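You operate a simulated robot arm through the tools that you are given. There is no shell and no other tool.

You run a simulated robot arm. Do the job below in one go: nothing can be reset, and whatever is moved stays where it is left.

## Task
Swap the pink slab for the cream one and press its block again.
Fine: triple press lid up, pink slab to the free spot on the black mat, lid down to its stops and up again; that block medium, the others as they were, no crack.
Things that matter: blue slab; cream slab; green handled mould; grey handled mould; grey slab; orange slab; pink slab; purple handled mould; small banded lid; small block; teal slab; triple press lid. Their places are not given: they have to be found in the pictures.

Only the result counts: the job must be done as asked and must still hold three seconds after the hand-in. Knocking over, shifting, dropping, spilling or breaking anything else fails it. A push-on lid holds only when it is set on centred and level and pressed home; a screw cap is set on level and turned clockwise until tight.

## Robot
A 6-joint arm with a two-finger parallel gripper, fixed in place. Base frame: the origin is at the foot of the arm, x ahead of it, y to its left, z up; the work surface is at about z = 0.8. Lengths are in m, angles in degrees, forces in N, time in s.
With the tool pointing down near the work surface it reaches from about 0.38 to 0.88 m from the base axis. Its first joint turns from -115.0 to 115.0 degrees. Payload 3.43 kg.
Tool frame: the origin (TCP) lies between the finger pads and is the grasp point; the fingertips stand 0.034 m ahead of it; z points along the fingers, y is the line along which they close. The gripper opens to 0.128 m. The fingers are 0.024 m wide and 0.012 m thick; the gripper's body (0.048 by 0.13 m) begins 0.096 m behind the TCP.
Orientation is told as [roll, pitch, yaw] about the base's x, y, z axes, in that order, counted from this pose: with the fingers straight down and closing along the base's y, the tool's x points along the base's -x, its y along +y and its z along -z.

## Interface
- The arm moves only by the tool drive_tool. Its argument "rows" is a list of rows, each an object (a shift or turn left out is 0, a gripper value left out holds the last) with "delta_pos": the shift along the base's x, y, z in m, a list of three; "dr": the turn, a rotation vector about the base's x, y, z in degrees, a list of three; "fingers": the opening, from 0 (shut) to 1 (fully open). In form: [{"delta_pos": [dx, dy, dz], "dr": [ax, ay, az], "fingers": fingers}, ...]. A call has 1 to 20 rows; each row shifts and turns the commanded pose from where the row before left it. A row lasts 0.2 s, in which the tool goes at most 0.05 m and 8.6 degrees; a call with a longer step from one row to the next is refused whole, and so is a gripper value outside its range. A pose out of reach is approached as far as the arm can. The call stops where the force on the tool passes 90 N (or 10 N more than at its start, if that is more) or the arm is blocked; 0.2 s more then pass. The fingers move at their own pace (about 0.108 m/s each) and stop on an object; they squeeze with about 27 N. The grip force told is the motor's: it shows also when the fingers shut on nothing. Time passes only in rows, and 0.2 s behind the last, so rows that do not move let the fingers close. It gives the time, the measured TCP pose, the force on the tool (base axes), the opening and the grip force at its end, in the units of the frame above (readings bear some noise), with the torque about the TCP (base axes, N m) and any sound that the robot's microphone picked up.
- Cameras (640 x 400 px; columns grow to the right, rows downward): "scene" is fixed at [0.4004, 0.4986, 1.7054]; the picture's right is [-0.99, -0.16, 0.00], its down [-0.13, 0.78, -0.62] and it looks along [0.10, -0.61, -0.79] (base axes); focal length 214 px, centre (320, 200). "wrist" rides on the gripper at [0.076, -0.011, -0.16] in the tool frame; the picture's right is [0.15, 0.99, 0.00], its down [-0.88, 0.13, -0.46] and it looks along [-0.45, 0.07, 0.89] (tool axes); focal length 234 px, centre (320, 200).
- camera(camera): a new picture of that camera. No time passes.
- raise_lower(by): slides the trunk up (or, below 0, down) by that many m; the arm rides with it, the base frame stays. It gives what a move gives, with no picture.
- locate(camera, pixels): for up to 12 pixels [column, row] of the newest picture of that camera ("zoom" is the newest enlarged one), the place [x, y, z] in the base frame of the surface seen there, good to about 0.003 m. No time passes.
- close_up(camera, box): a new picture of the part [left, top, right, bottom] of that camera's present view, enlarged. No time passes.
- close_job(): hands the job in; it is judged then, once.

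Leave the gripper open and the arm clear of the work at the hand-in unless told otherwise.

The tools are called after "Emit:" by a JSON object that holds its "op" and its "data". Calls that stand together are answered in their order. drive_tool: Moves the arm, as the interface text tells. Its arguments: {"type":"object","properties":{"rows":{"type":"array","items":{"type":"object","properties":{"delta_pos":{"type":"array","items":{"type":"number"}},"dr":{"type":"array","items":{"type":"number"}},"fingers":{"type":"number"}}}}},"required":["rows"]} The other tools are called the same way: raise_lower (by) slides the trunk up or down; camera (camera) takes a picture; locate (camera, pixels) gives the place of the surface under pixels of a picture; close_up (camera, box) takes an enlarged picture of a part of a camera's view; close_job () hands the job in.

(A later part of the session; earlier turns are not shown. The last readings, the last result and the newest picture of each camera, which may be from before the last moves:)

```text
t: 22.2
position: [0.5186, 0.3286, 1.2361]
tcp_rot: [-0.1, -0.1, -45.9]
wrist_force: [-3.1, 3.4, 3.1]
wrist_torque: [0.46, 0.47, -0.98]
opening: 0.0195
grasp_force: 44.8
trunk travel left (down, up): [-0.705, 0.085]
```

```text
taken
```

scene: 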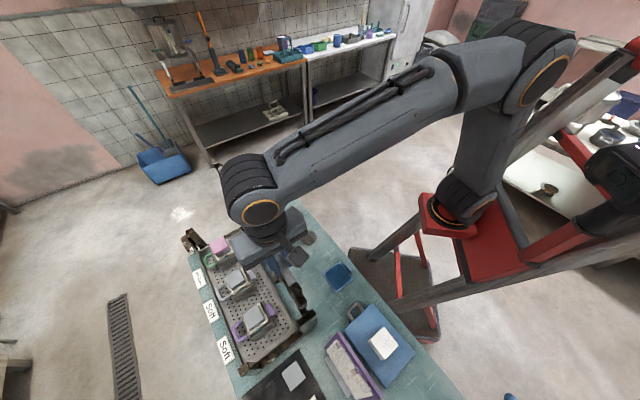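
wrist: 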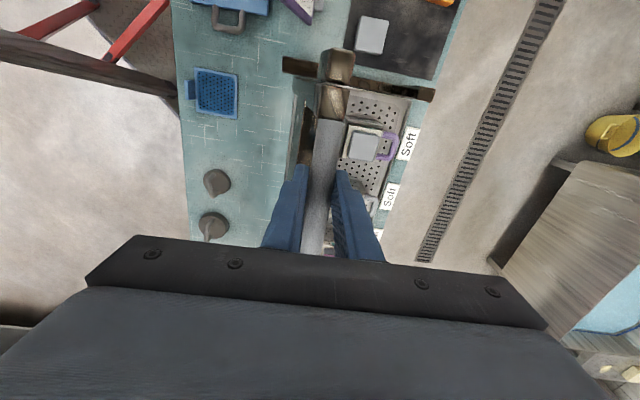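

At ~90°. I keep going in small steps to find where the lid stops.

Emit:
{"op": "drive_tool", "data": {"rows": [{"delta_pos": [-0.0158, -0.0155, -0.0008], "dr": [0, 0, -1.6]}, {"delta_pos": [-0.0154, -0.0158, -0.0025], "dr": [0, 0, -1.0]}]}}

Emit:
{"op": "camera", "data": {"camera": "wrist"}}

Emit:
{"op": "camera", "data": {"camera": "scene"}}

```text
t: 22.8
position: [0.4884, 0.2995, 1.2316]
tcp_rot: [0.1, 0.0, -48.4]
wrist_force: [6.5, 2.7, 0.2]
wrist_torque: [0.34, 0.38, -0.61]
opening: 0.0195
grasp_force: 44.7
trunk travel left (down, up): [-0.705, 0.085]
```

```text
taken
```

wrist: 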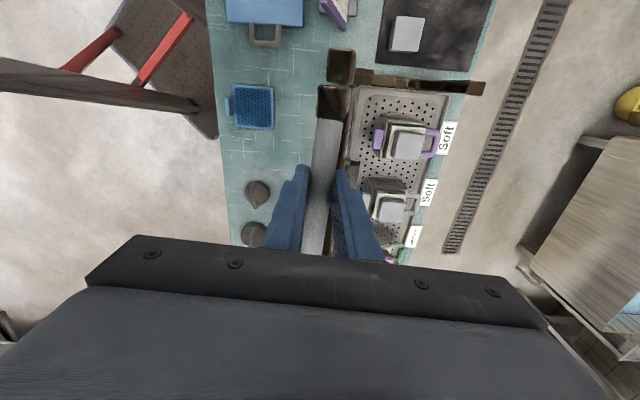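

```text
taken
```

scene: 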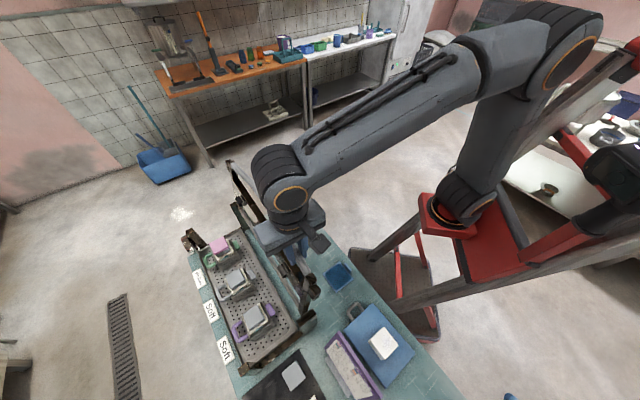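

About 100° now, still moving. I continue in two more small steps.

Emit:
{"op": "drive_tool", "data": {"rows": [{"delta_pos": [-0.0152, -0.0156, -0.0045], "dr": [0, 0, -1.5]}, {"delta_pos": [-0.0149, -0.0153, -0.0065], "dr": [0, 0, -0.8]}]}}

Emit:
{"op": "camera", "data": {"camera": "scene"}}

```text
t: 23.2
position: [0.4874, 0.2983, 1.2314]
tcp_rot: [2.3, 0.0, -49.3]
wrist_force: [42.2, 43.4, -22.9]
wrist_torque: [0.74, 0.41, 1.21]
opening: 0.0196
grasp_force: 45.2
trunk travel left (down, up): [-0.705, 0.085]
stopped in row 2: the force on the tool passed its limit at 97 N (the readings are from after the stop); the commanded pose is now the measured one
```

```text
taken
```

scene: 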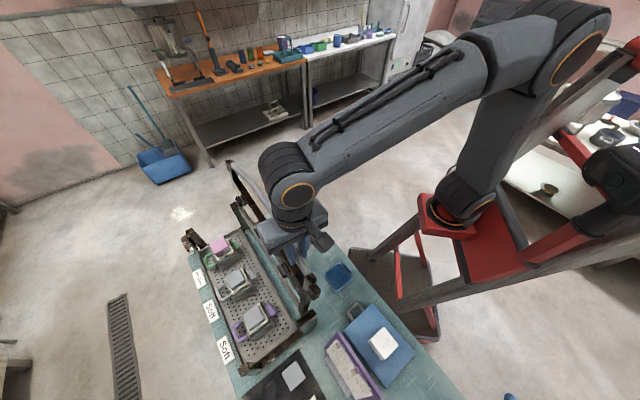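

The lid hit its stop at about 100°, past vertical. I relieve the push by a couple of mm, then see that the force is small before opening.

Emit:
{"op": "drive_tool", "data": {"rows": [{"delta_pos": [0.002, 0.002, 0.001], "dr": [-1.0, 0, 0]}, {"delta_pos": [0, 0, 0]}]}}

```text
t: 23.8
position: [0.4869, 0.2986, 1.2325]
tcp_rot: [1.5, -1.0, -49.5]
wrist_force: [28.2, 40.8, -26.6]
wrist_torque: [0.6, 0.32, 1.13]
opening: 0.0197
grasp_force: 44.9
trunk travel left (down, up): [-0.705, 0.085]
```

Still ~49 N; I ease further outward.

Emit:
{"op": "drive_tool", "data": {"rows": [{"delta_pos": [0.0025, 0.0025, 0.002], "dr": [-0.6, 0.5, 0]}, {"delta_pos": [0, 0, 0]}]}}

```text
t: 24.4
position: [0.4885, 0.2973, 1.2349]
tcp_rot: [0.4, -1.1, -49.4]
wrist_force: [15.1, 23.0, -29.5]
wrist_torque: [0.14, 0.05, 0.99]
opening: 0.0198
grasp_force: 45.1
trunk travel left (down, up): [-0.705, 0.085]
```

Now lower a little (the bar is pulling the tool down) and ease outward again.

Emit:
{"op": "drive_tool", "data": {"rows": [{"delta_pos": [0.0015, 0.0015, -0.004], "dr": [-0.3, 0.8, 0]}, {"delta_pos": [0, 0, 0]}]}}

```text
t: 25.0
position: [0.4893, 0.2983, 1.2357]
tcp_rot: [-0.1, -0.9, -49.3]
wrist_force: [6.5, 8.6, 13.3]
wrist_torque: [-0.92, -0.57, 0.97]
opening: 0.0196
grasp_force: 45.4
trunk travel left (down, up): [-0.705, 0.085]
```

Emit:
{"op": "drive_tool", "data": {"rows": [{"delta_pos": [0.0008, 0.0008, 0.0012], "dr": [0, 0.6, 0]}, {"delta_pos": [0, 0, 0]}]}}

Emit:
{"op": "close_up", "data": {"camera": "scene", "box": [170, 150, 350, 370]}}

```text
t: 25.6
position: [0.4897, 0.298, 1.2348]
tcp_rot: [-0.6, -0.4, -49.4]
wrist_force: [4.0, 0.6, 16.0]
wrist_torque: [-0.98, -0.66, 0.67]
opening: 0.0197
grasp_force: 45.2
trunk travel left (down, up): [-0.705, 0.085]
```

```text
1.82 times, centred on (260, 260) of scene
```

zoom: 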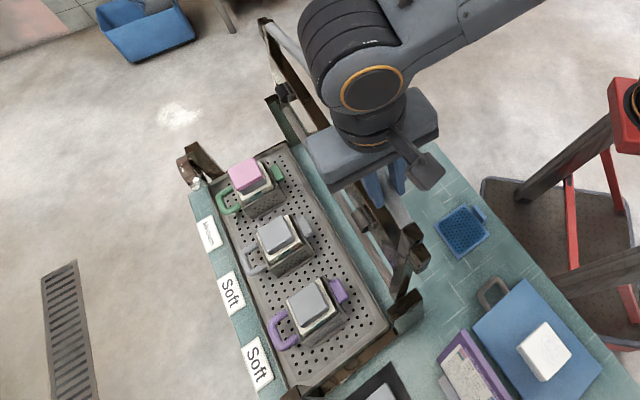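

The lid is up at ~100° and rests past vertical. Pink slab on the green mould at (245,172) in the zoom; grey-looking plates are on the other two. I open the fingers moderately and check the lid stays.

Emit:
{"op": "drive_tool", "data": {"rows": [{"delta_pos": [0, 0, 0.001]}, {"fingers": 0.2}, {"fingers": 0.45}, {"fingers": 0.45}, {"delta_pos": [0, 0, 0]}]}}

Emit:
{"op": "camera", "data": {"camera": "wrist"}}

Emit:
{"op": "camera", "data": {"camera": "scene"}}

```text
t: 26.8
position: [0.4889, 0.299, 1.2359]
tcp_rot: [-0.7, -0.4, -49.3]
wrist_force: [0.2, -0.3, 0.1]
wrist_torque: [-0.01, -0.01, -0.02]
opening: 0.0577
grasp_force: 0.0
trunk travel left (down, up): [-0.705, 0.085]
```

```text
taken
```

wrist: 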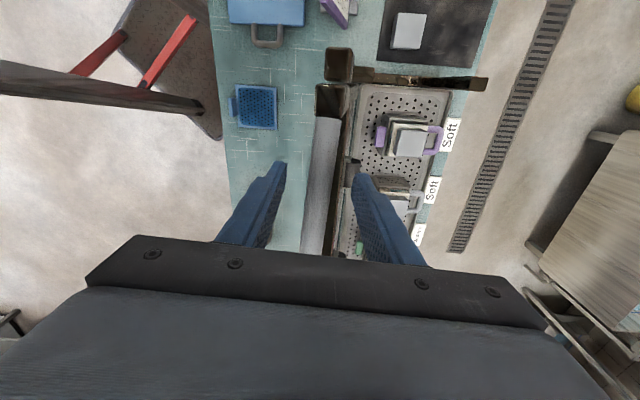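

```text
taken
```

scene: 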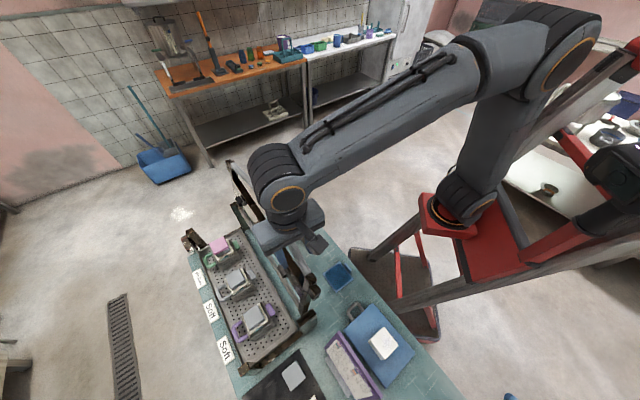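

The lid stays up by itself. I raise the gripper clear of the bar and locate the slabs, moulds and the lid bar.

Emit:
{"op": "drive_tool", "data": {"rows": [{"delta_pos": [0, 0, 0.04]}, {"delta_pos": [0, 0, 0.04]}, {"delta_pos": [0, 0, 0.04]}, {"delta_pos": [0, 0, 0]}]}}

Emit:
{"op": "camera", "data": {"camera": "scene"}}

Emit:
{"op": "locate", "data": {"camera": "scene", "pixels": [[219, 244], [222, 250], [236, 276], [256, 318], [209, 263], [240, 232], [234, 165], [232, 180], [243, 203], [312, 290], [262, 265], [228, 262]]}}

Emit:
{"op": "close_up", "data": {"camera": "scene", "box": [180, 210, 300, 370]}}

```text
t: 27.8
position: [0.4885, 0.298, 1.3554]
tcp_rot: [-0.7, -0.4, -49.4]
wrist_force: [0.4, -0.4, -0.2]
wrist_torque: [0.01, -0.01, -0.02]
opening: 0.0576
grasp_force: 0.0
trunk travel left (down, up): [-0.705, 0.085]
```

```text
taken
```

scene: 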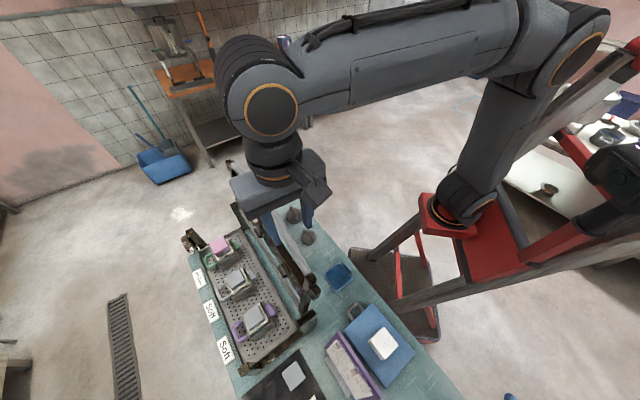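

```text
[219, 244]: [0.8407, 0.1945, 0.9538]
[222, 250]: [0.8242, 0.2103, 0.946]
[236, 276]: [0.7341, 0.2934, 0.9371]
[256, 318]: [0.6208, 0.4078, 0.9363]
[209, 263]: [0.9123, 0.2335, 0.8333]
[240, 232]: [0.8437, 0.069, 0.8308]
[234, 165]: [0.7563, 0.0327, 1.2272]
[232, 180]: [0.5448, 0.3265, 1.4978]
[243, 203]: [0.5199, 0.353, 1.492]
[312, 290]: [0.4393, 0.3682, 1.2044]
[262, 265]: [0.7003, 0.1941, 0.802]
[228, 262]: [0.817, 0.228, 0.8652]
```

```text
2.50 times, centred on (240, 290) of scene
```

zoom: 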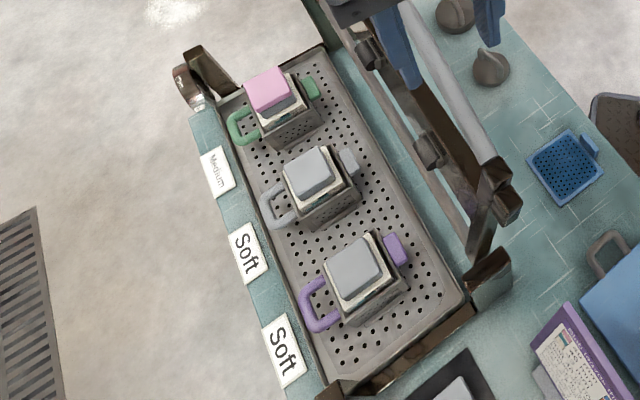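

Pink slab top is at ≈(0.841,0.195,0.954), sitting on a grey follower plate (top ≈0.937). The raised lid's bar is at z≈1.23–1.25, so I must know the wrist's height above the TCP to see how I can reach over. I locate points on the wrist and lid.

Emit:
{"op": "locate", "data": {"camera": "scene", "pixels": [[270, 108], [245, 60], [255, 48], [300, 75], [350, 75], [420, 55], [275, 155], [275, 180], [250, 190], [240, 150], [400, 85], [310, 160]]}}

Emit:
{"op": "camera", "data": {"camera": "wrist"}}

```text
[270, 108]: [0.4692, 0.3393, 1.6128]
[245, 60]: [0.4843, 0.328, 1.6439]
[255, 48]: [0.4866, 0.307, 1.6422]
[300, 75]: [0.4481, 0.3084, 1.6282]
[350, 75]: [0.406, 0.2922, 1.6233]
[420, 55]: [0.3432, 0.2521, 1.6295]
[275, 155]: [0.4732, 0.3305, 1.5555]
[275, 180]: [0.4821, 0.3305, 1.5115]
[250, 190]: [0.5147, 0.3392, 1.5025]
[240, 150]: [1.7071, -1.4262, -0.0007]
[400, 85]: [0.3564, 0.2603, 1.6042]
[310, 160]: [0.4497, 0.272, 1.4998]
```

```text
taken
```

wrist: 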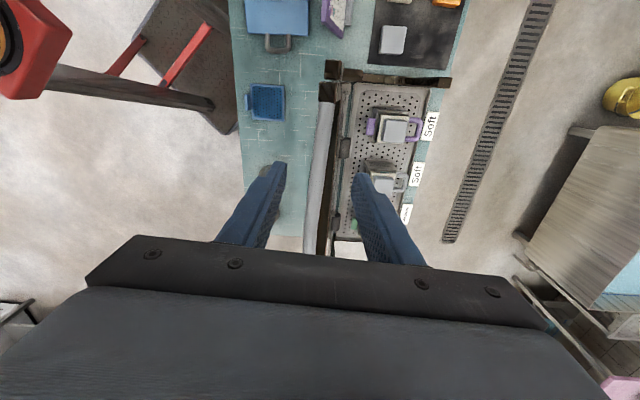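

To judge whether the forearm clears the raised bar, I measure the arm's joints and the bar more precisely in the scene view.

Emit:
{"op": "close_up", "data": {"camera": "scene", "box": [200, 0, 640, 250]}}

Emit:
{"op": "locate", "data": {"camera": "wrist", "pixels": [[324, 110], [322, 140], [320, 170], [317, 200], [314, 230], [311, 245], [328, 88], [345, 150], [338, 200], [331, 70], [343, 95], [330, 235]]}}

```text
1.45 times, centred on (420, 125) of scene
```

zoom: 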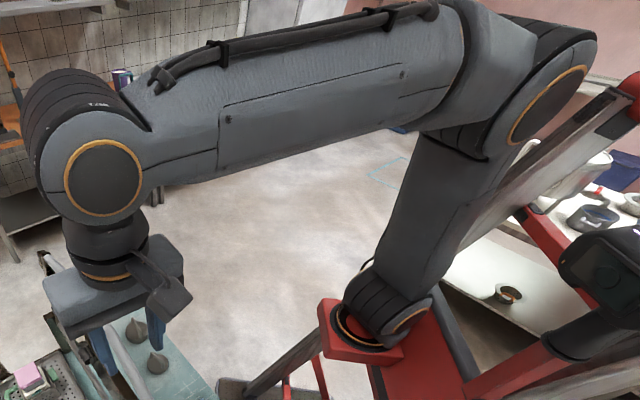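

```text
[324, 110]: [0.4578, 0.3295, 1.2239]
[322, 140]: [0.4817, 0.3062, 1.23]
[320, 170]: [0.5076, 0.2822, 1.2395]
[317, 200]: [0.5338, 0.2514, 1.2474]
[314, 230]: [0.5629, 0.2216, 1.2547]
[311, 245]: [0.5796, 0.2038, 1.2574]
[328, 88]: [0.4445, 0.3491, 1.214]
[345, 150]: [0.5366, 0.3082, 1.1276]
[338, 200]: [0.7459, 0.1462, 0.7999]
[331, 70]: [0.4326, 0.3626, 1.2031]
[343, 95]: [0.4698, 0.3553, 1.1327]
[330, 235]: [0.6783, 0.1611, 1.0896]
```

Emit:
{"op": "locate", "data": {"camera": "zoom", "pixels": [[547, 105], [104, 177], [410, 315], [360, 325], [300, 150], [300, 60], [200, 175], [200, 85], [430, 100], [120, 232], [105, 270], [460, 200]]}}

```text
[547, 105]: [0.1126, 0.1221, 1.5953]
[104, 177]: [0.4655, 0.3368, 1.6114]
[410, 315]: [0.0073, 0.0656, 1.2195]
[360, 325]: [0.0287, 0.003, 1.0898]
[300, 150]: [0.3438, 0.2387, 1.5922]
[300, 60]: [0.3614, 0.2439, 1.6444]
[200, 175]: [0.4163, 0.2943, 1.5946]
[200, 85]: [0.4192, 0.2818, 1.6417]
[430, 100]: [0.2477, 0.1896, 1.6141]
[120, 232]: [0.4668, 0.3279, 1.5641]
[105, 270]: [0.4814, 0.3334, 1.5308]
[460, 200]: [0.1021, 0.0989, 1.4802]
```

Measured: wrist centre is 0.256 m above the TCP, upper arm ≈0.47 m, forearm ≈0.42 m, bar top ≈1.26. With the trunk at its top and the tool tilted about 20° sideways (wrist toward the grey mould), the forearm should pass 1–2 cm over the raised bar. I raise the trunk fully first.

Emit:
{"op": "raise_lower", "data": {"by": 0.085}}

```text
t: 29.0
position: [0.4895, 0.2984, 1.44]
tcp_rot: [-0.8, -0.4, -49.4]
wrist_force: [0.1, 0.5, -0.2]
wrist_torque: [0.01, 0.0, -0.04]
opening: 0.0577
grasp_force: 0.1
trunk travel left (down, up): [-0.79, 0.0]
```

Now I move over the grey mould at a safe height to look at the pink slab from above.

Emit:
{"op": "drive_tool", "data": {"rows": [{"delta_pos": [0.045, 0, 0], "dr": [0.8, 0.4, 4.4], "fingers": 1.0}, {"delta_pos": [0.045, 0, 0]}, {"delta_pos": [0.045, 0, -0.01]}, {"delta_pos": [0.045, 0, -0.02]}, {"delta_pos": [0.04, 0, -0.03]}, {"delta_pos": [0.025, 0, -0.04]}, {"delta_pos": [0, 0, -0.03]}, {"delta_pos": [0, 0, 0]}]}}

Emit:
{"op": "camera", "data": {"camera": "wrist"}}

Emit:
{"op": "camera", "data": {"camera": "scene"}}

```text
t: 30.8
position: [0.7222, 0.2926, 1.3087]
tcp_rot: [-0.6, 0.5, -44.9]
wrist_force: [0.2, 0.1, 0.6]
wrist_torque: [-0.01, 0.0, 0.0]
opening: 0.1279
grasp_force: 0.0
out of reach, approached as far as the arm can: row 5
trunk travel left (down, up): [-0.79, 0.0]
```

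```text
taken
```

wrist: 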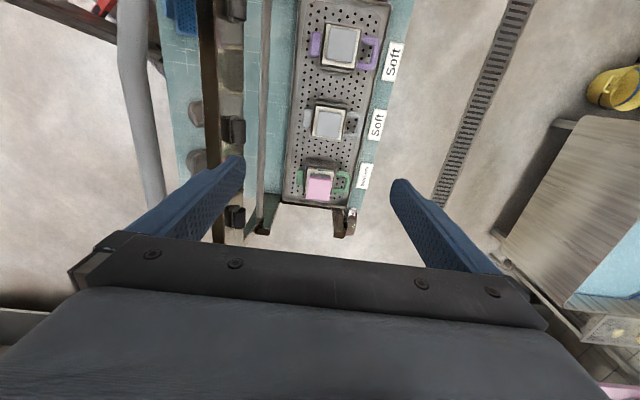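

```text
taken
```

scene: 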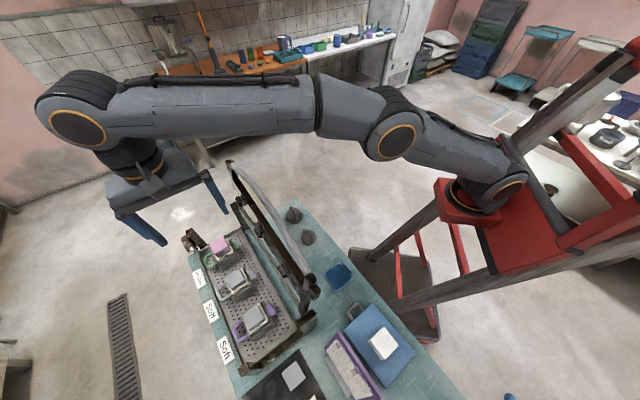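

Excellent view of all three moulds. I zoom in on the pink slab at (320,183) and locate its corners.

Emit:
{"op": "close_up", "data": {"camera": "wrist", "box": [280, 155, 360, 215]}}

Emit:
{"op": "close_up", "data": {"camera": "wrist", "box": [200, 0, 400, 250]}}

Emit:
{"op": "locate", "data": {"camera": "wrist", "pixels": [[320, 180], [320, 190], [308, 178], [333, 178], [308, 196], [331, 196], [325, 170], [332, 122], [342, 45], [300, 177], [345, 183], [139, 130]]}}

```text
6.67 times, centred on (320, 185) of wrist
```

zoom: 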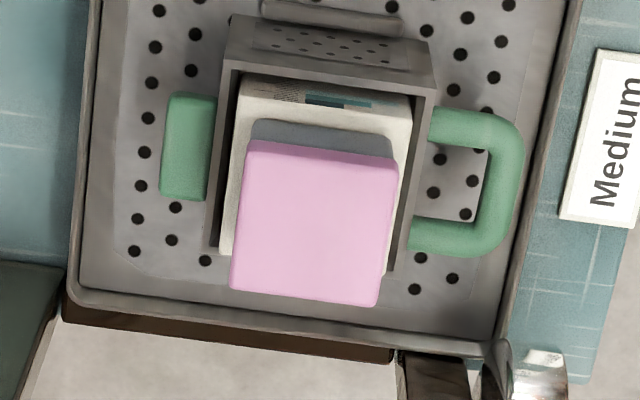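

```text
1.60 times, centred on (300, 125) of wrist
```

zoom: 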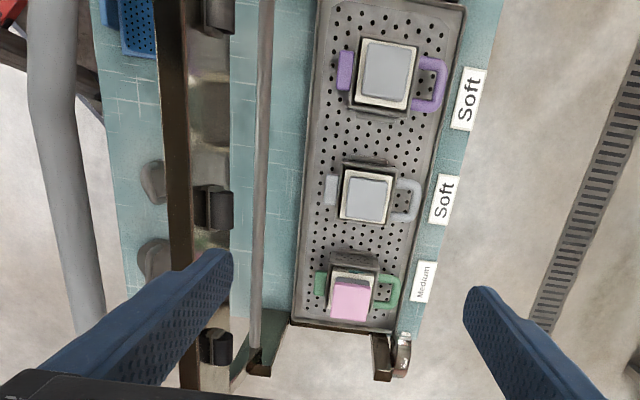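

```text
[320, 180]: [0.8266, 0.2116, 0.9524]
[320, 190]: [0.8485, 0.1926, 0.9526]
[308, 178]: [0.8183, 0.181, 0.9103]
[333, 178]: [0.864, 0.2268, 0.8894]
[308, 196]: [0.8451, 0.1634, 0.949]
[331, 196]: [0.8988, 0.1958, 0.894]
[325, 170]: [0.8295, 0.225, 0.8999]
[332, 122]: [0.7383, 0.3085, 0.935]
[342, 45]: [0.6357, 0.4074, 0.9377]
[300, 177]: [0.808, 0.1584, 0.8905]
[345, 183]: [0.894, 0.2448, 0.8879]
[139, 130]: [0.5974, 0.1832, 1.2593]
```

I locate the pink slab's top corners and the other plates more finely.

Emit:
{"op": "close_up", "data": {"camera": "wrist", "box": [296, 160, 344, 208]}}

```text
8.33 times, centred on (320, 184) of wrist
```

zoom: 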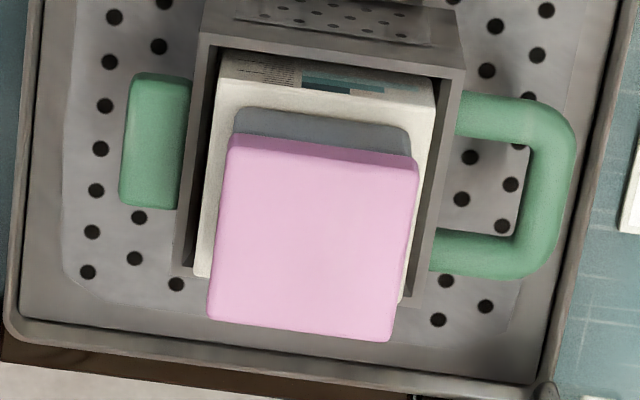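

Emit:
{"op": "locate", "data": {"camera": "zoom", "pixels": [[235, 155], [410, 172], [390, 333], [215, 312], [313, 243], [240, 120], [400, 135], [222, 100], [424, 115], [215, 70], [450, 80], [195, 255]]}}

```text
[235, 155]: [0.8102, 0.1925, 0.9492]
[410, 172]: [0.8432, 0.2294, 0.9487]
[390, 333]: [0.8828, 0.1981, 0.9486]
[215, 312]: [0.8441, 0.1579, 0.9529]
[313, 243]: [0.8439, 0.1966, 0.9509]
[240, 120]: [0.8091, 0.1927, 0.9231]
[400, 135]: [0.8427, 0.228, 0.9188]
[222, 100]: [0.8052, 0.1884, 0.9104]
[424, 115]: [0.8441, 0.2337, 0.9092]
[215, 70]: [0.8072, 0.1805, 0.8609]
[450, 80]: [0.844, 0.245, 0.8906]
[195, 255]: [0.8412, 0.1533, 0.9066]
```

Pink slab: 50×50 mm, centre ≈(0.845,0.195), top ≈0.951, bottom ≈0.934 on the follower of the same footprint. I align the yaw, tilt the tool 18° (wrist toward the grey mould), and come down to z≈1.12 while still over the grey mould.

Emit:
{"op": "drive_tool", "data": {"rows": [{"dr": [0.6, -0.5, 2.3], "fingers": 0.75}, {"dr": [-4.14, -4.34, 0]}, {"dr": [-4.14, -4.34, 0]}, {"dr": [-4.14, -4.34, 0]}, {"delta_pos": [0.01, -0.005, -0.04]}, {"delta_pos": [0.01, -0.005, -0.05]}, {"delta_pos": [0, 0, -0.05]}, {"delta_pos": [0, 0, -0.05]}, {"delta_pos": [0, 0, 0]}]}}

Emit:
{"op": "camera", "data": {"camera": "wrist"}}

Emit:
{"op": "camera", "data": {"camera": "scene"}}

```text
refused: row 6 steps farther than a row can; nothing moved
```

```text
taken
```

wrist: 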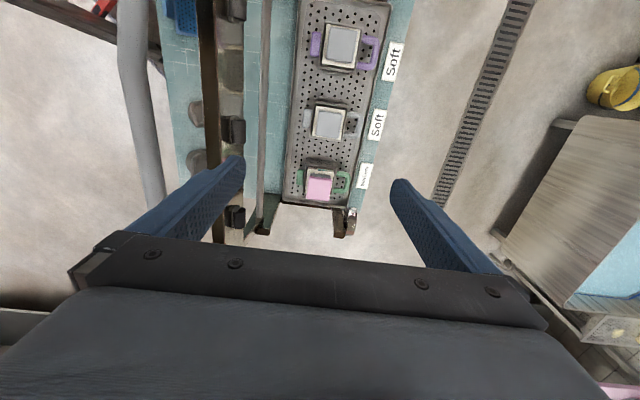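

```text
taken
```

scene: 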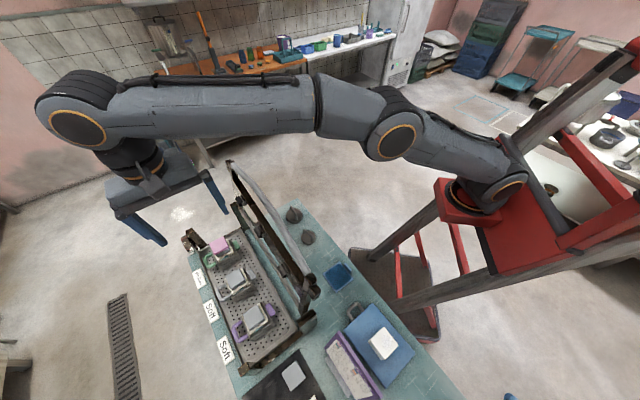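

A row was just over the step limit; I repeat with smaller steps.

Emit:
{"op": "drive_tool", "data": {"rows": [{"dr": [0.6, -0.5, 2.3], "fingers": 0.75}, {"dr": [-4.14, -4.34, 0]}, {"dr": [-4.14, -4.34, 0]}, {"dr": [-4.14, -4.34, 0]}, {"delta_pos": [0.01, -0.005, -0.04]}, {"delta_pos": [0.01, -0.005, -0.04]}, {"delta_pos": [0, 0, -0.045]}, {"delta_pos": [0, 0, -0.045]}, {"delta_pos": [0, 0, 0]}]}}

Emit:
{"op": "camera", "data": {"camera": "wrist"}}

Emit:
{"op": "camera", "data": {"camera": "scene"}}

```text
t: 32.8
position: [0.7407, 0.2831, 1.1395]
tcp_rot: [0.0, -17.6, -42.7]
wrist_force: [0.5, 0.4, -0.1]
wrist_torque: [0.02, -0.02, 0.01]
opening: 0.0963
grasp_force: 0.1
trunk travel left (down, up): [-0.79, 0.0]
```

```text
taken
```

wrist: 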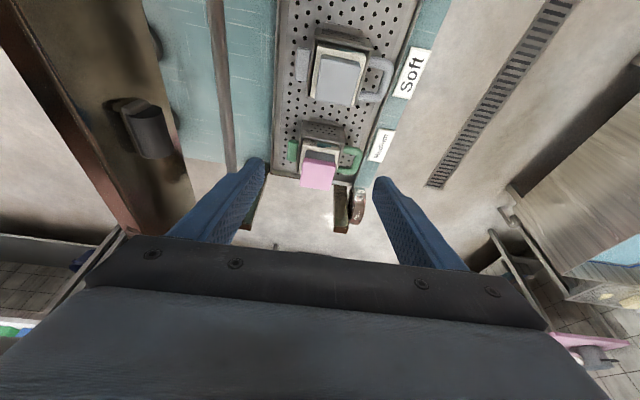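

```text
taken
```

scene: 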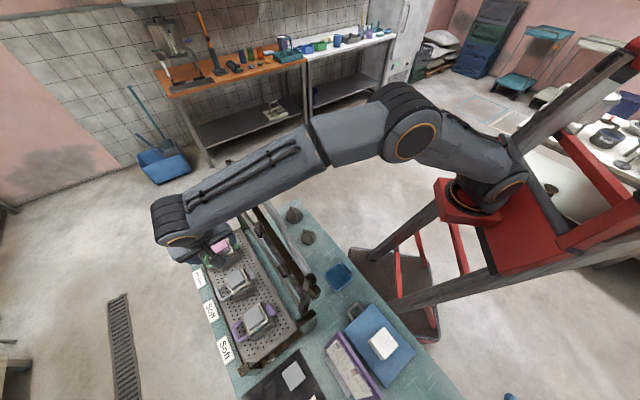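

The tilt is as intended. I move to above the pink slab at z≈1.06 and check the forearm's clearance over the lid bar.

Emit:
{"op": "drive_tool", "data": {"rows": [{"delta_pos": [0.026, -0.022, -0.02]}, {"delta_pos": [0.026, -0.022, -0.02]}, {"delta_pos": [0.026, -0.022, -0.02]}, {"delta_pos": [0.026, -0.022, -0.02]}, {"delta_pos": [0, 0, 0]}]}}

Emit:
{"op": "camera", "data": {"camera": "wrist"}}

Emit:
{"op": "close_up", "data": {"camera": "scene", "box": [130, 100, 370, 320]}}

```text
t: 34.0
position: [0.8441, 0.1946, 1.0576]
tcp_rot: [0.0, -17.4, -42.7]
wrist_force: [0.3, -0.4, 0.2]
wrist_torque: [0.05, 0.0, 0.0]
opening: 0.0959
grasp_force: 0.1
trunk travel left (down, up): [-0.79, 0.0]
```

```text
taken
```

wrist: 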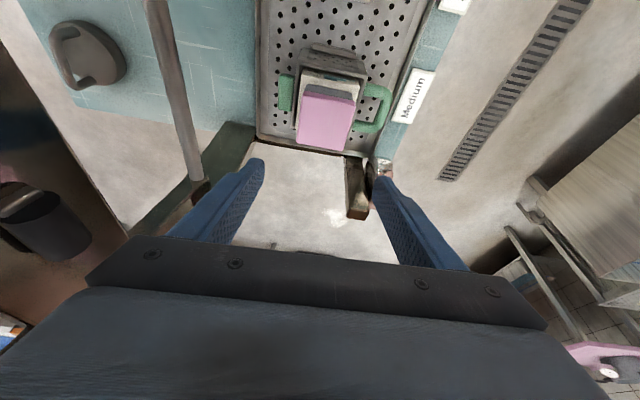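

```text
1.82 times, centred on (250, 210) of scene
```

zoom: 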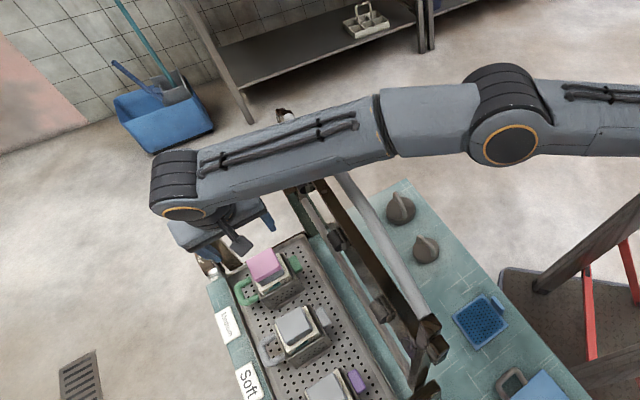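

I locate the forearm's surface near where it crosses the lid bar, and the visible bar, to judge clearance; also the pink slab again.

Emit:
{"op": "locate", "data": {"camera": "zoom", "pixels": [[340, 120], [340, 165], [300, 180], [380, 150], [350, 195], [370, 230], [185, 213], [510, 145], [260, 185], [265, 262]]}}

Emit:
{"op": "locate", "data": {"camera": "wrist", "pixels": [[326, 120], [310, 97], [350, 103], [345, 148], [300, 142], [288, 95], [375, 105], [326, 85]]}}

```text
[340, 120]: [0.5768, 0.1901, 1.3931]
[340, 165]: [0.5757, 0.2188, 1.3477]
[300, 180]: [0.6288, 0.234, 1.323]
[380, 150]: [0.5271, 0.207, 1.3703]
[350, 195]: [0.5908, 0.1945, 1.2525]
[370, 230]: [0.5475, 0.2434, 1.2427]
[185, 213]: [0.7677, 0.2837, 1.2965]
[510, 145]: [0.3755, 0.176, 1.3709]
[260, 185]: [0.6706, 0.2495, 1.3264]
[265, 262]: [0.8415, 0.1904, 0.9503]
```

```text
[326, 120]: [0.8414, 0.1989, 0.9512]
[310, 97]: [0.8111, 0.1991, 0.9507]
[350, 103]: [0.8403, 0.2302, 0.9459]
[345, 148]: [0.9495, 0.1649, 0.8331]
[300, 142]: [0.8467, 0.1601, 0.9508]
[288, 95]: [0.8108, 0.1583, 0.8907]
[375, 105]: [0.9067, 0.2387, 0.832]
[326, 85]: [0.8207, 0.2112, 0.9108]
```

At this height the forearm's underside is about 7 cm over the bar; going down another 8 cm will leave roughly 1 cm. To gain clearance I tilt 4.5° more and shift the grasp slightly toward the near side of the slab, then check again at z≈1.02.

Emit:
{"op": "drive_tool", "data": {"rows": [{"delta_pos": [-0.0162, 0.0161, -0.01], "dr": [-3.1, -3.2, 0]}, {"delta_pos": [0, 0, -0.014]}, {"delta_pos": [0, 0, -0.014]}, {"delta_pos": [0, 0, 0]}]}}

Emit:
{"op": "camera", "data": {"camera": "wrist"}}

Emit:
{"op": "close_up", "data": {"camera": "scene", "box": [130, 100, 370, 320]}}

```text
t: 35.0
position: [0.8289, 0.2114, 1.021]
tcp_rot: [0.0, -21.9, -42.6]
wrist_force: [0.6, 0.0, -0.5]
wrist_torque: [0.02, 0.01, 0.0]
opening: 0.0961
grasp_force: 0.2
trunk travel left (down, up): [-0.79, 0.0]
```

```text
taken
```

wrist: 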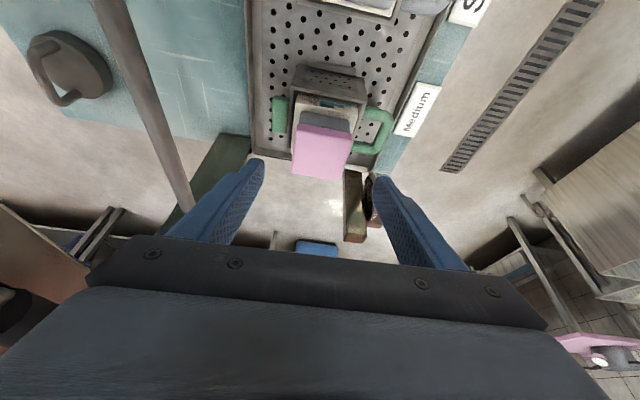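

```text
1.82 times, centred on (250, 210) of scene
```

zoom: 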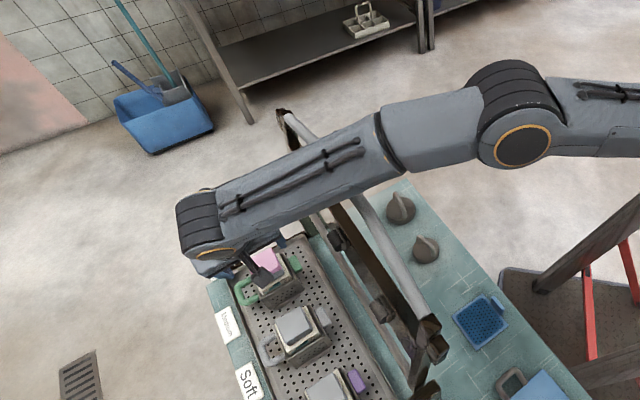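

I check the slab's position relative to the tool axis with a zoom and locate.

Emit:
{"op": "close_up", "data": {"camera": "wrist", "box": [270, 90, 400, 190]}}

Emit:
{"op": "locate", "data": {"camera": "wrist", "pixels": [[303, 128], [349, 140], [342, 174], [296, 170], [322, 152], [325, 114], [319.5, 160]]}}

Emit:
{"op": "locate", "data": {"camera": "scene", "pixels": [[310, 165], [325, 195], [300, 190], [318, 210], [250, 220], [245, 238]]}}

```text
4.00 times, centred on (335, 140) of wrist
```

zoom: 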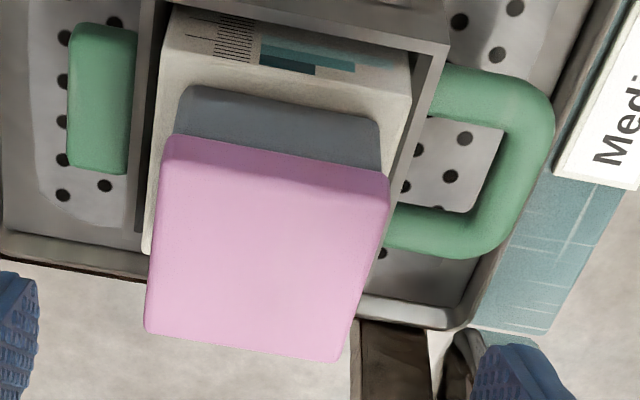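

```text
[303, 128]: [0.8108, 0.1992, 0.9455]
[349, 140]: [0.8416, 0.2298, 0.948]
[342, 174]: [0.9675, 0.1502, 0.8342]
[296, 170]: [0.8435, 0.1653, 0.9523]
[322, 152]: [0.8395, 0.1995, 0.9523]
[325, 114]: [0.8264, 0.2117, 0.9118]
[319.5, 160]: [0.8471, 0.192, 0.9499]
```

```text
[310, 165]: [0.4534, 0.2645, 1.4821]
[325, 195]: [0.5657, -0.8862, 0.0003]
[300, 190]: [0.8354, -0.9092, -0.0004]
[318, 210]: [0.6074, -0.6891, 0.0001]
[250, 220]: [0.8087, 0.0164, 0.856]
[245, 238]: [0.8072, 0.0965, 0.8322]
```

The tool axis is centred on the slab across the closing direction, and descending straight puts the pads on its near-centre. I descend in small steps to z≈0.985 and check that the arm follows freely.

Emit:
{"op": "drive_tool", "data": {"rows": [{"delta_pos": [0, 0, -0.01]}, {"delta_pos": [0, 0, -0.01]}, {"delta_pos": [0, 0, -0.01]}, {"delta_pos": [0, 0, -0.006]}, {"delta_pos": [0, 0, 0]}]}}

Emit:
{"op": "camera", "data": {"camera": "wrist"}}

Emit:
{"op": "camera", "data": {"camera": "scene"}}

Emit:
{"op": "close_up", "data": {"camera": "scene", "box": [220, 130, 340, 230]}}

```text
t: 36.2
position: [0.8274, 0.2099, 0.985]
tcp_rot: [-0.2, -21.9, -42.6]
wrist_force: [-0.1, -0.3, 0.6]
wrist_torque: [-0.01, -0.01, 0.01]
opening: 0.0962
grasp_force: 0.1
trunk travel left (down, up): [-0.79, 0.0]
```

```text
taken
```

wrist: 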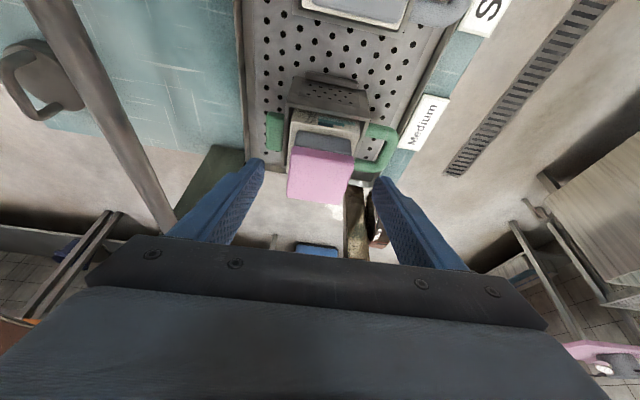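

```text
taken
```

scene: 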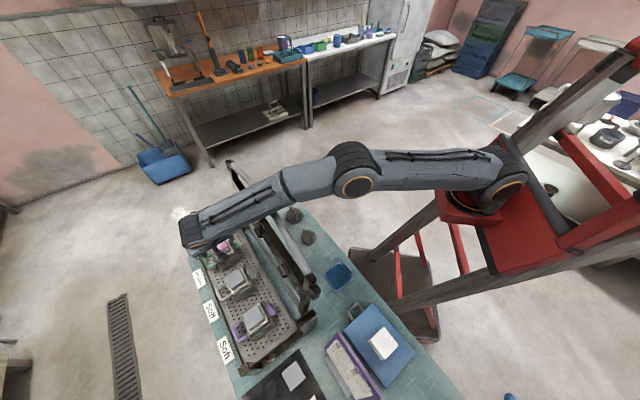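

```text
4.00 times, centred on (280, 180) of scene
```

zoom: 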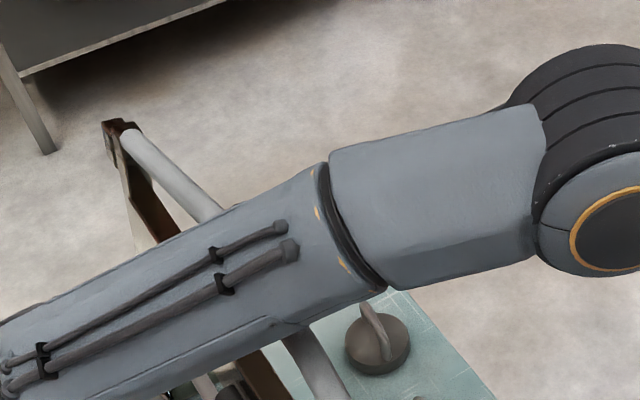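

Still free (no force). I check the forearm-to-bar gap here before the last centimetre.

Emit:
{"op": "locate", "data": {"camera": "zoom", "pixels": [[300, 325], [280, 335], [318, 360], [325, 385], [215, 205], [235, 200], [280, 210], [200, 190], [250, 260], [340, 300]]}}

```text
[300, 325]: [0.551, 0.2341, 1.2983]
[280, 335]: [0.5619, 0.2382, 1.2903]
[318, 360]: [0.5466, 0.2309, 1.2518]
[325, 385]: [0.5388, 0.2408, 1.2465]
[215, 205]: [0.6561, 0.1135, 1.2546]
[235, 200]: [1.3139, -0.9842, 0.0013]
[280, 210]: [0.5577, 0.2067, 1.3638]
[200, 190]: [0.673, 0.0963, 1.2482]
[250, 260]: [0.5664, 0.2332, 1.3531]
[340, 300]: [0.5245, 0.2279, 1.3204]
```

The bar top is at ≈1.252 and the forearm's underside about 2.5 cm above it, so the last step is safe. I go down to z≈0.975 and look at the fingertips.

Emit:
{"op": "drive_tool", "data": {"rows": [{"delta_pos": [0.0005, 0.0008, -0.005]}, {"delta_pos": [0, 0, -0.005]}, {"delta_pos": [0, 0, 0]}]}}

Emit:
{"op": "close_up", "data": {"camera": "wrist", "box": [220, 100, 420, 260]}}

Emit:
{"op": "close_up", "data": {"camera": "scene", "box": [170, 210, 270, 310]}}

```text
t: 37.0
position: [0.8283, 0.2119, 0.9748]
tcp_rot: [0.0, -21.9, -42.6]
wrist_force: [-0.3, 0.4, -1.2]
wrist_torque: [0.0, -0.03, 0.0]
opening: 0.096
grasp_force: 0.0
trunk travel left (down, up): [-0.79, 0.0]
```

```text
2.50 times, centred on (320, 180) of wrist
```

zoom: 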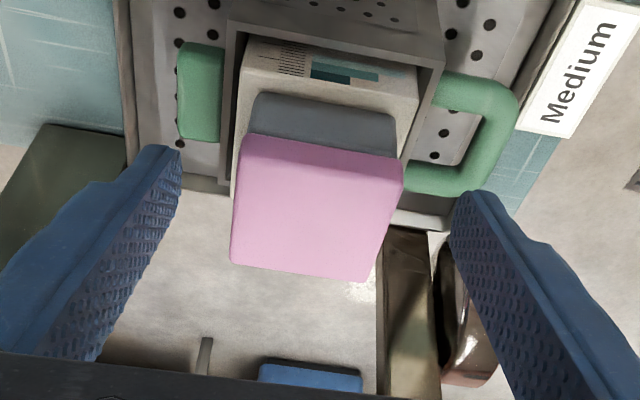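

```text
4.00 times, centred on (220, 260) of scene
```

zoom: 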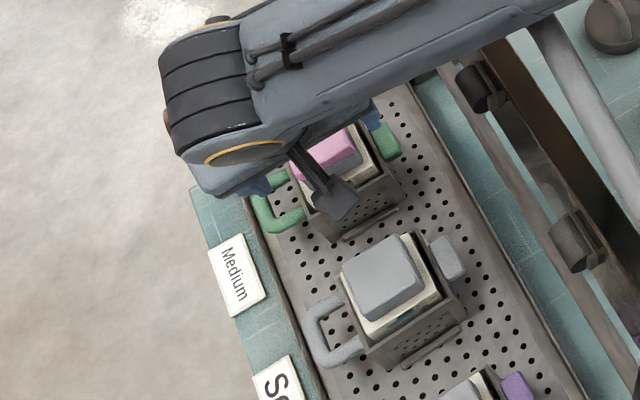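

The pads straddle the slab with tips just above the follower. I close the gripper gently.

Emit:
{"op": "drive_tool", "data": {"rows": [{"fingers": 0.5}, {"fingers": 0.42}, {"fingers": 0.36}, {"fingers": 0.2}, {"fingers": 0.0}, {"fingers": 0.0}]}}

Emit:
{"op": "close_up", "data": {"camera": "wrist", "box": [220, 100, 420, 260]}}

```text
t: 38.4
position: [0.8286, 0.2115, 0.9753]
tcp_rot: [0.0, -21.9, -42.6]
wrist_force: [0.0, 0.9, -0.5]
wrist_torque: [0.02, 0.0, -0.02]
opening: 0.0549
grasp_force: 26.7
trunk travel left (down, up): [-0.79, 0.0]
```

```text
2.50 times, centred on (320, 180) of wrist
```

zoom: 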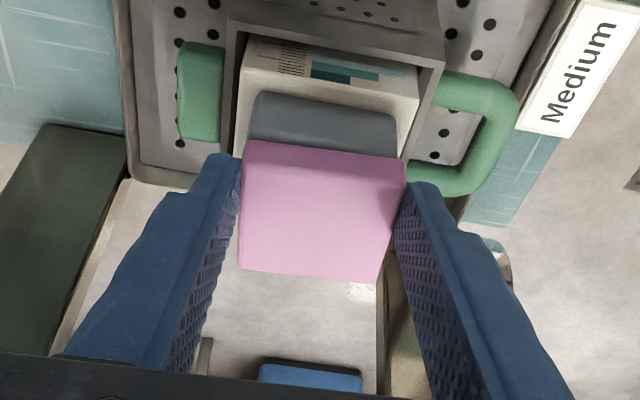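

Gripped (opening 0.055 m, 27 N). I lift straight up by 5 cm and check.

Emit:
{"op": "drive_tool", "data": {"rows": [{"delta_pos": [0, 0, 0.01]}, {"delta_pos": [0, 0, 0.02]}, {"delta_pos": [0, 0, 0.03]}, {"delta_pos": [0, 0, 0]}]}}

Emit:
{"op": "camera", "data": {"camera": "wrist"}}

Emit:
{"op": "camera", "data": {"camera": "scene"}}

```text
t: 39.4
position: [0.8292, 0.2108, 1.0345]
tcp_rot: [-0.1, -22.0, -42.6]
wrist_force: [0.1, 0.2, -0.5]
wrist_torque: [0.02, 0.02, -0.02]
opening: 0.0549
grasp_force: 27.0
trunk travel left (down, up): [-0.79, 0.0]
```

```text
taken
```

wrist: 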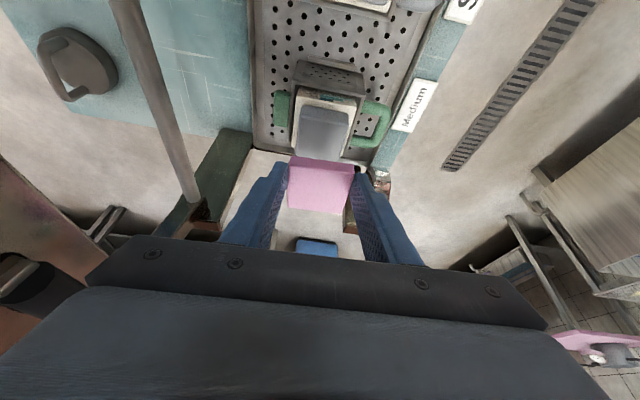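

```text
taken
```

scene: 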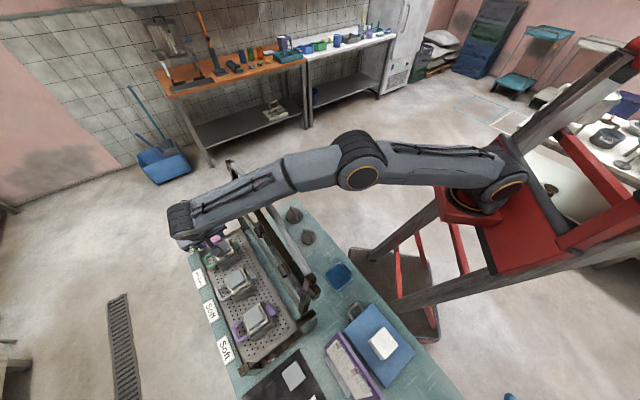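

The pink slab is held and the follower stayed in the mould. I rise to z≈1.10 and carry the slab along the front of the press to above the free spot on the mat (slab target ≈(0.551,0.607)).

Emit:
{"op": "drive_tool", "data": {"rows": [{"delta_pos": [0, 0, 0.03]}, {"delta_pos": [-0.01, 0.015, 0.03]}, {"delta_pos": [-0.0236, 0.0331, 0.005]}, {"delta_pos": [-0.0236, 0.0331, 0]}, {"delta_pos": [-0.0236, 0.0331, 0]}, {"delta_pos": [-0.0236, 0.0331, 0]}, {"delta_pos": [-0.0236, 0.0331, 0]}, {"delta_pos": [-0.0236, 0.0331, 0]}, {"delta_pos": [-0.0236, 0.0331, 0]}, {"delta_pos": [-0.0236, 0.0331, 0]}, {"delta_pos": [-0.0236, 0.0331, 0]}, {"delta_pos": [-0.0236, 0.0331, 0]}, {"delta_pos": [-0.0236, 0.0331, 0]}, {"delta_pos": [-0.0236, 0.0331, 0]}, {"delta_pos": [0, 0, 0]}]}}

Emit:
{"op": "camera", "data": {"camera": "wrist"}}

Emit:
{"op": "camera", "data": {"camera": "scene"}}

```text
t: 42.6
position: [0.5353, 0.6248, 1.0986]
tcp_rot: [-0.2, -21.9, -42.7]
wrist_force: [0.2, 0.4, -0.1]
wrist_torque: [-0.04, -0.04, -0.02]
opening: 0.0547
grasp_force: 27.1
trunk travel left (down, up): [-0.79, 0.0]
```

```text
taken
```

wrist: 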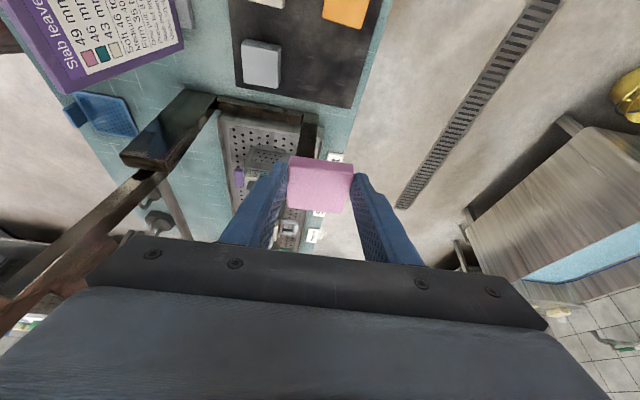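

```text
taken
```

scene: 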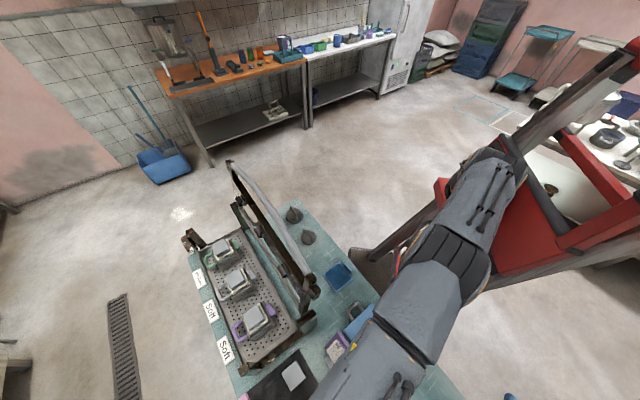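

The slab is held above the mat's free area. I lower the trunk by 0.13 m so the arm is comfortable for placing.

Emit:
{"op": "raise_lower", "data": {"by": -0.13}}

Emit:
{"op": "camera", "data": {"camera": "wrist"}}

Emit:
{"op": "camera", "data": {"camera": "scene"}}

```text
t: 44.2
position: [0.5341, 0.6234, 0.9715]
tcp_rot: [-0.1, -21.9, -42.6]
wrist_force: [1.1, 0.6, 0.1]
wrist_torque: [-0.01, 0.01, -0.02]
opening: 0.0547
grasp_force: 27.2
trunk travel left (down, up): [-0.66, 0.13]
```

```text
taken
```

wrist: 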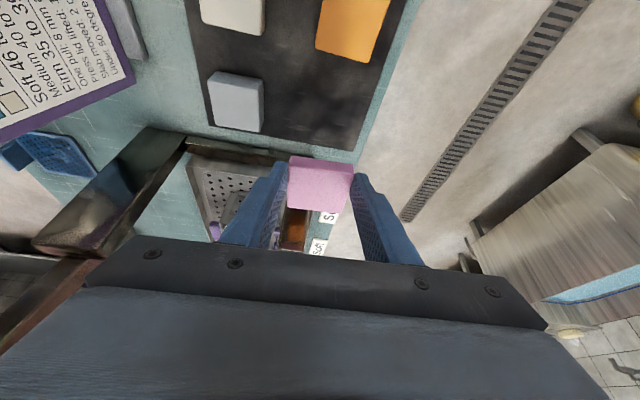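

```text
taken
```

scene: 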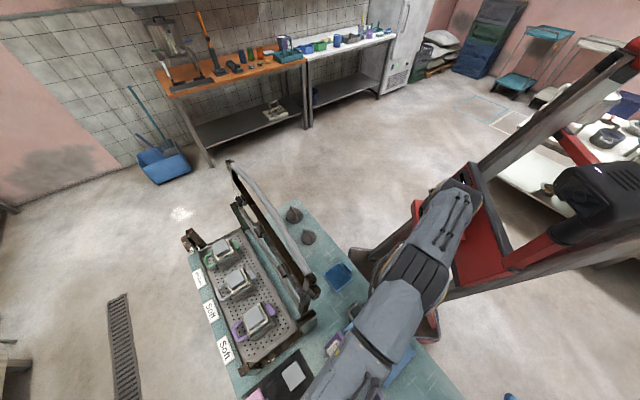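

I refine the free spot from this view: grey slab (237,103), orange (352,25), and the mat's edges.

Emit:
{"op": "locate", "data": {"camera": "wrist", "pixels": [[240, 100], [352, 25], [232, 8], [360, 140], [372, 110], [215, 135], [270, 150], [350, 152], [310, 100], [320, 180], [330, 70], [300, 130]]}}

Emit:
{"op": "close_up", "data": {"camera": "wrist", "box": [170, 0, 430, 240]}}

```text
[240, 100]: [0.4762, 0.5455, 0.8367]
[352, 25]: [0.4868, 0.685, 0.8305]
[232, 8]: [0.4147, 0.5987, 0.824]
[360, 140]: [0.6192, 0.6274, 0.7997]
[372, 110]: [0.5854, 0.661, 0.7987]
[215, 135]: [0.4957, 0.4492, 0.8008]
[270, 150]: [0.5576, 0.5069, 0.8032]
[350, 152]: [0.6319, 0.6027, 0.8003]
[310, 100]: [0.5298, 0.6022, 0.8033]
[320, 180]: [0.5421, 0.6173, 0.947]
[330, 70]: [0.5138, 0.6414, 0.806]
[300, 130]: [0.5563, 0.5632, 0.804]
```

```text
1.67 times, centred on (300, 120) of wrist
```

zoom: 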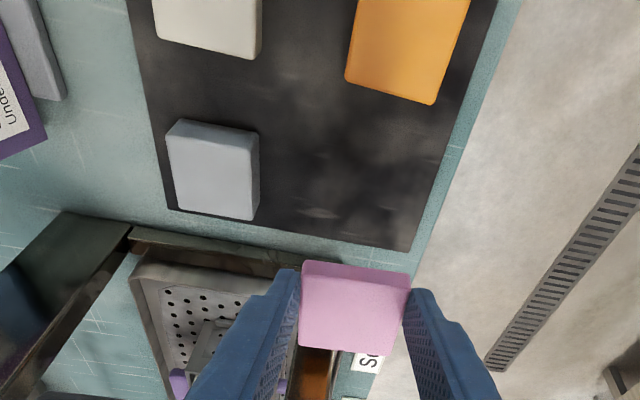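

I locate the held slab's corners to compute its offset from the TCP.

Emit:
{"op": "locate", "data": {"camera": "zoom", "pixels": [[308, 275], [404, 285], [388, 350], [303, 338], [351, 308], [180, 135], [245, 145], [245, 210], [180, 200], [408, 245]]}}

```text
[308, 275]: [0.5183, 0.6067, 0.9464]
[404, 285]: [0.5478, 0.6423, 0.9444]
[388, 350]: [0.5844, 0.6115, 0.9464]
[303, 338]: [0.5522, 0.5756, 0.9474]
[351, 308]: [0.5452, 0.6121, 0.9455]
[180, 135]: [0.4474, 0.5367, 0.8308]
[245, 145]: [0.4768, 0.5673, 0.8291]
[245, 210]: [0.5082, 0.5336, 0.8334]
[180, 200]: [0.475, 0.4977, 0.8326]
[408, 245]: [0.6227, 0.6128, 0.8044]
```

The held slab's centre is at (0.5507,0.609), right over the free cell (0.550,0.607). I lower straight down to just above the mat.

Emit:
{"op": "drive_tool", "data": {"rows": [{"delta_pos": [-0.0005, -0.0015, -0.03]}, {"delta_pos": [0, 0, -0.03]}, {"delta_pos": [0, 0, -0.03]}, {"delta_pos": [0, 0, -0.02]}, {"delta_pos": [0, 0, -0.01]}, {"delta_pos": [0, 0, 0]}]}}

Emit:
{"op": "camera", "data": {"camera": "wrist"}}

```text
t: 45.6
position: [0.5348, 0.6236, 0.8495]
tcp_rot: [0.0, -21.9, -42.6]
wrist_force: [-0.6, 0.5, -0.4]
wrist_torque: [0.0, -0.03, -0.02]
opening: 0.0545
grasp_force: 27.5
trunk travel left (down, up): [-0.66, 0.13]
```

```text
taken
```

wrist: 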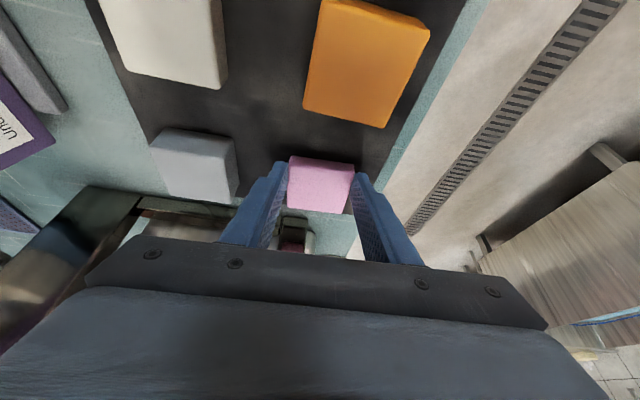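

About 4 mm to go. I lower in fine steps until a light touch.

Emit:
{"op": "drive_tool", "data": {"rows": [{"delta_pos": [0, 0, -0.002]}, {"delta_pos": [0, 0, -0.0015]}, {"delta_pos": [0, 0, 0]}]}}

```text
t: 46.4
position: [0.5346, 0.6221, 0.846]
tcp_rot: [-0.1, -22.0, -42.6]
wrist_force: [0.0, -0.3, -1.4]
wrist_torque: [0.0, 0.04, 0.0]
opening: 0.0545
grasp_force: 27.0
trunk travel left (down, up): [-0.66, 0.13]
```

Emit:
{"op": "drive_tool", "data": {"rows": [{"delta_pos": [0, 0, -0.0015]}, {"delta_pos": [0, 0, 0]}]}}

Emit:
{"op": "close_up", "data": {"camera": "wrist", "box": [220, 120, 420, 260]}}

```text
t: 47.0
position: [0.5349, 0.623, 0.845]
tcp_rot: [-0.2, -21.9, -42.7]
wrist_force: [-0.1, 0.3, -1.2]
wrist_torque: [0.01, 0.0, -0.01]
opening: 0.055
grasp_force: 27.3
trunk travel left (down, up): [-0.66, 0.13]
```

```text
2.86 times, centred on (320, 190) of wrist
```

zoom: 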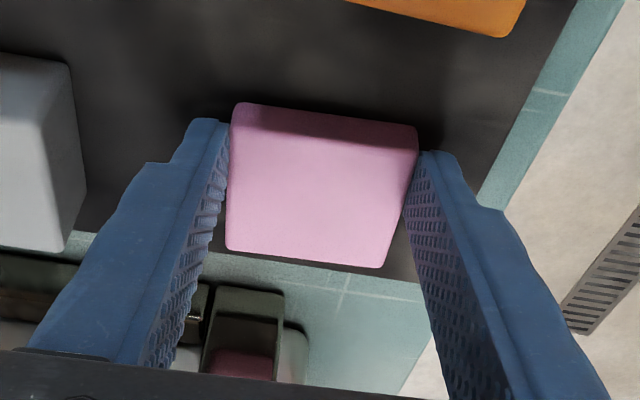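

Emit:
{"op": "drive_tool", "data": {"rows": [{"delta_pos": [0, 0, -0.001]}, {"delta_pos": [0, 0, -0.001]}, {"delta_pos": [0, 0, 0]}]}}

```text
t: 47.8
position: [0.5346, 0.6222, 0.8427]
tcp_rot: [0.0, -21.8, -42.6]
wrist_force: [0.6, -0.1, -0.5]
wrist_torque: [-0.07, 0.0, -0.02]
opening: 0.0546
grasp_force: 26.7
trunk travel left (down, up): [-0.66, 0.13]
```

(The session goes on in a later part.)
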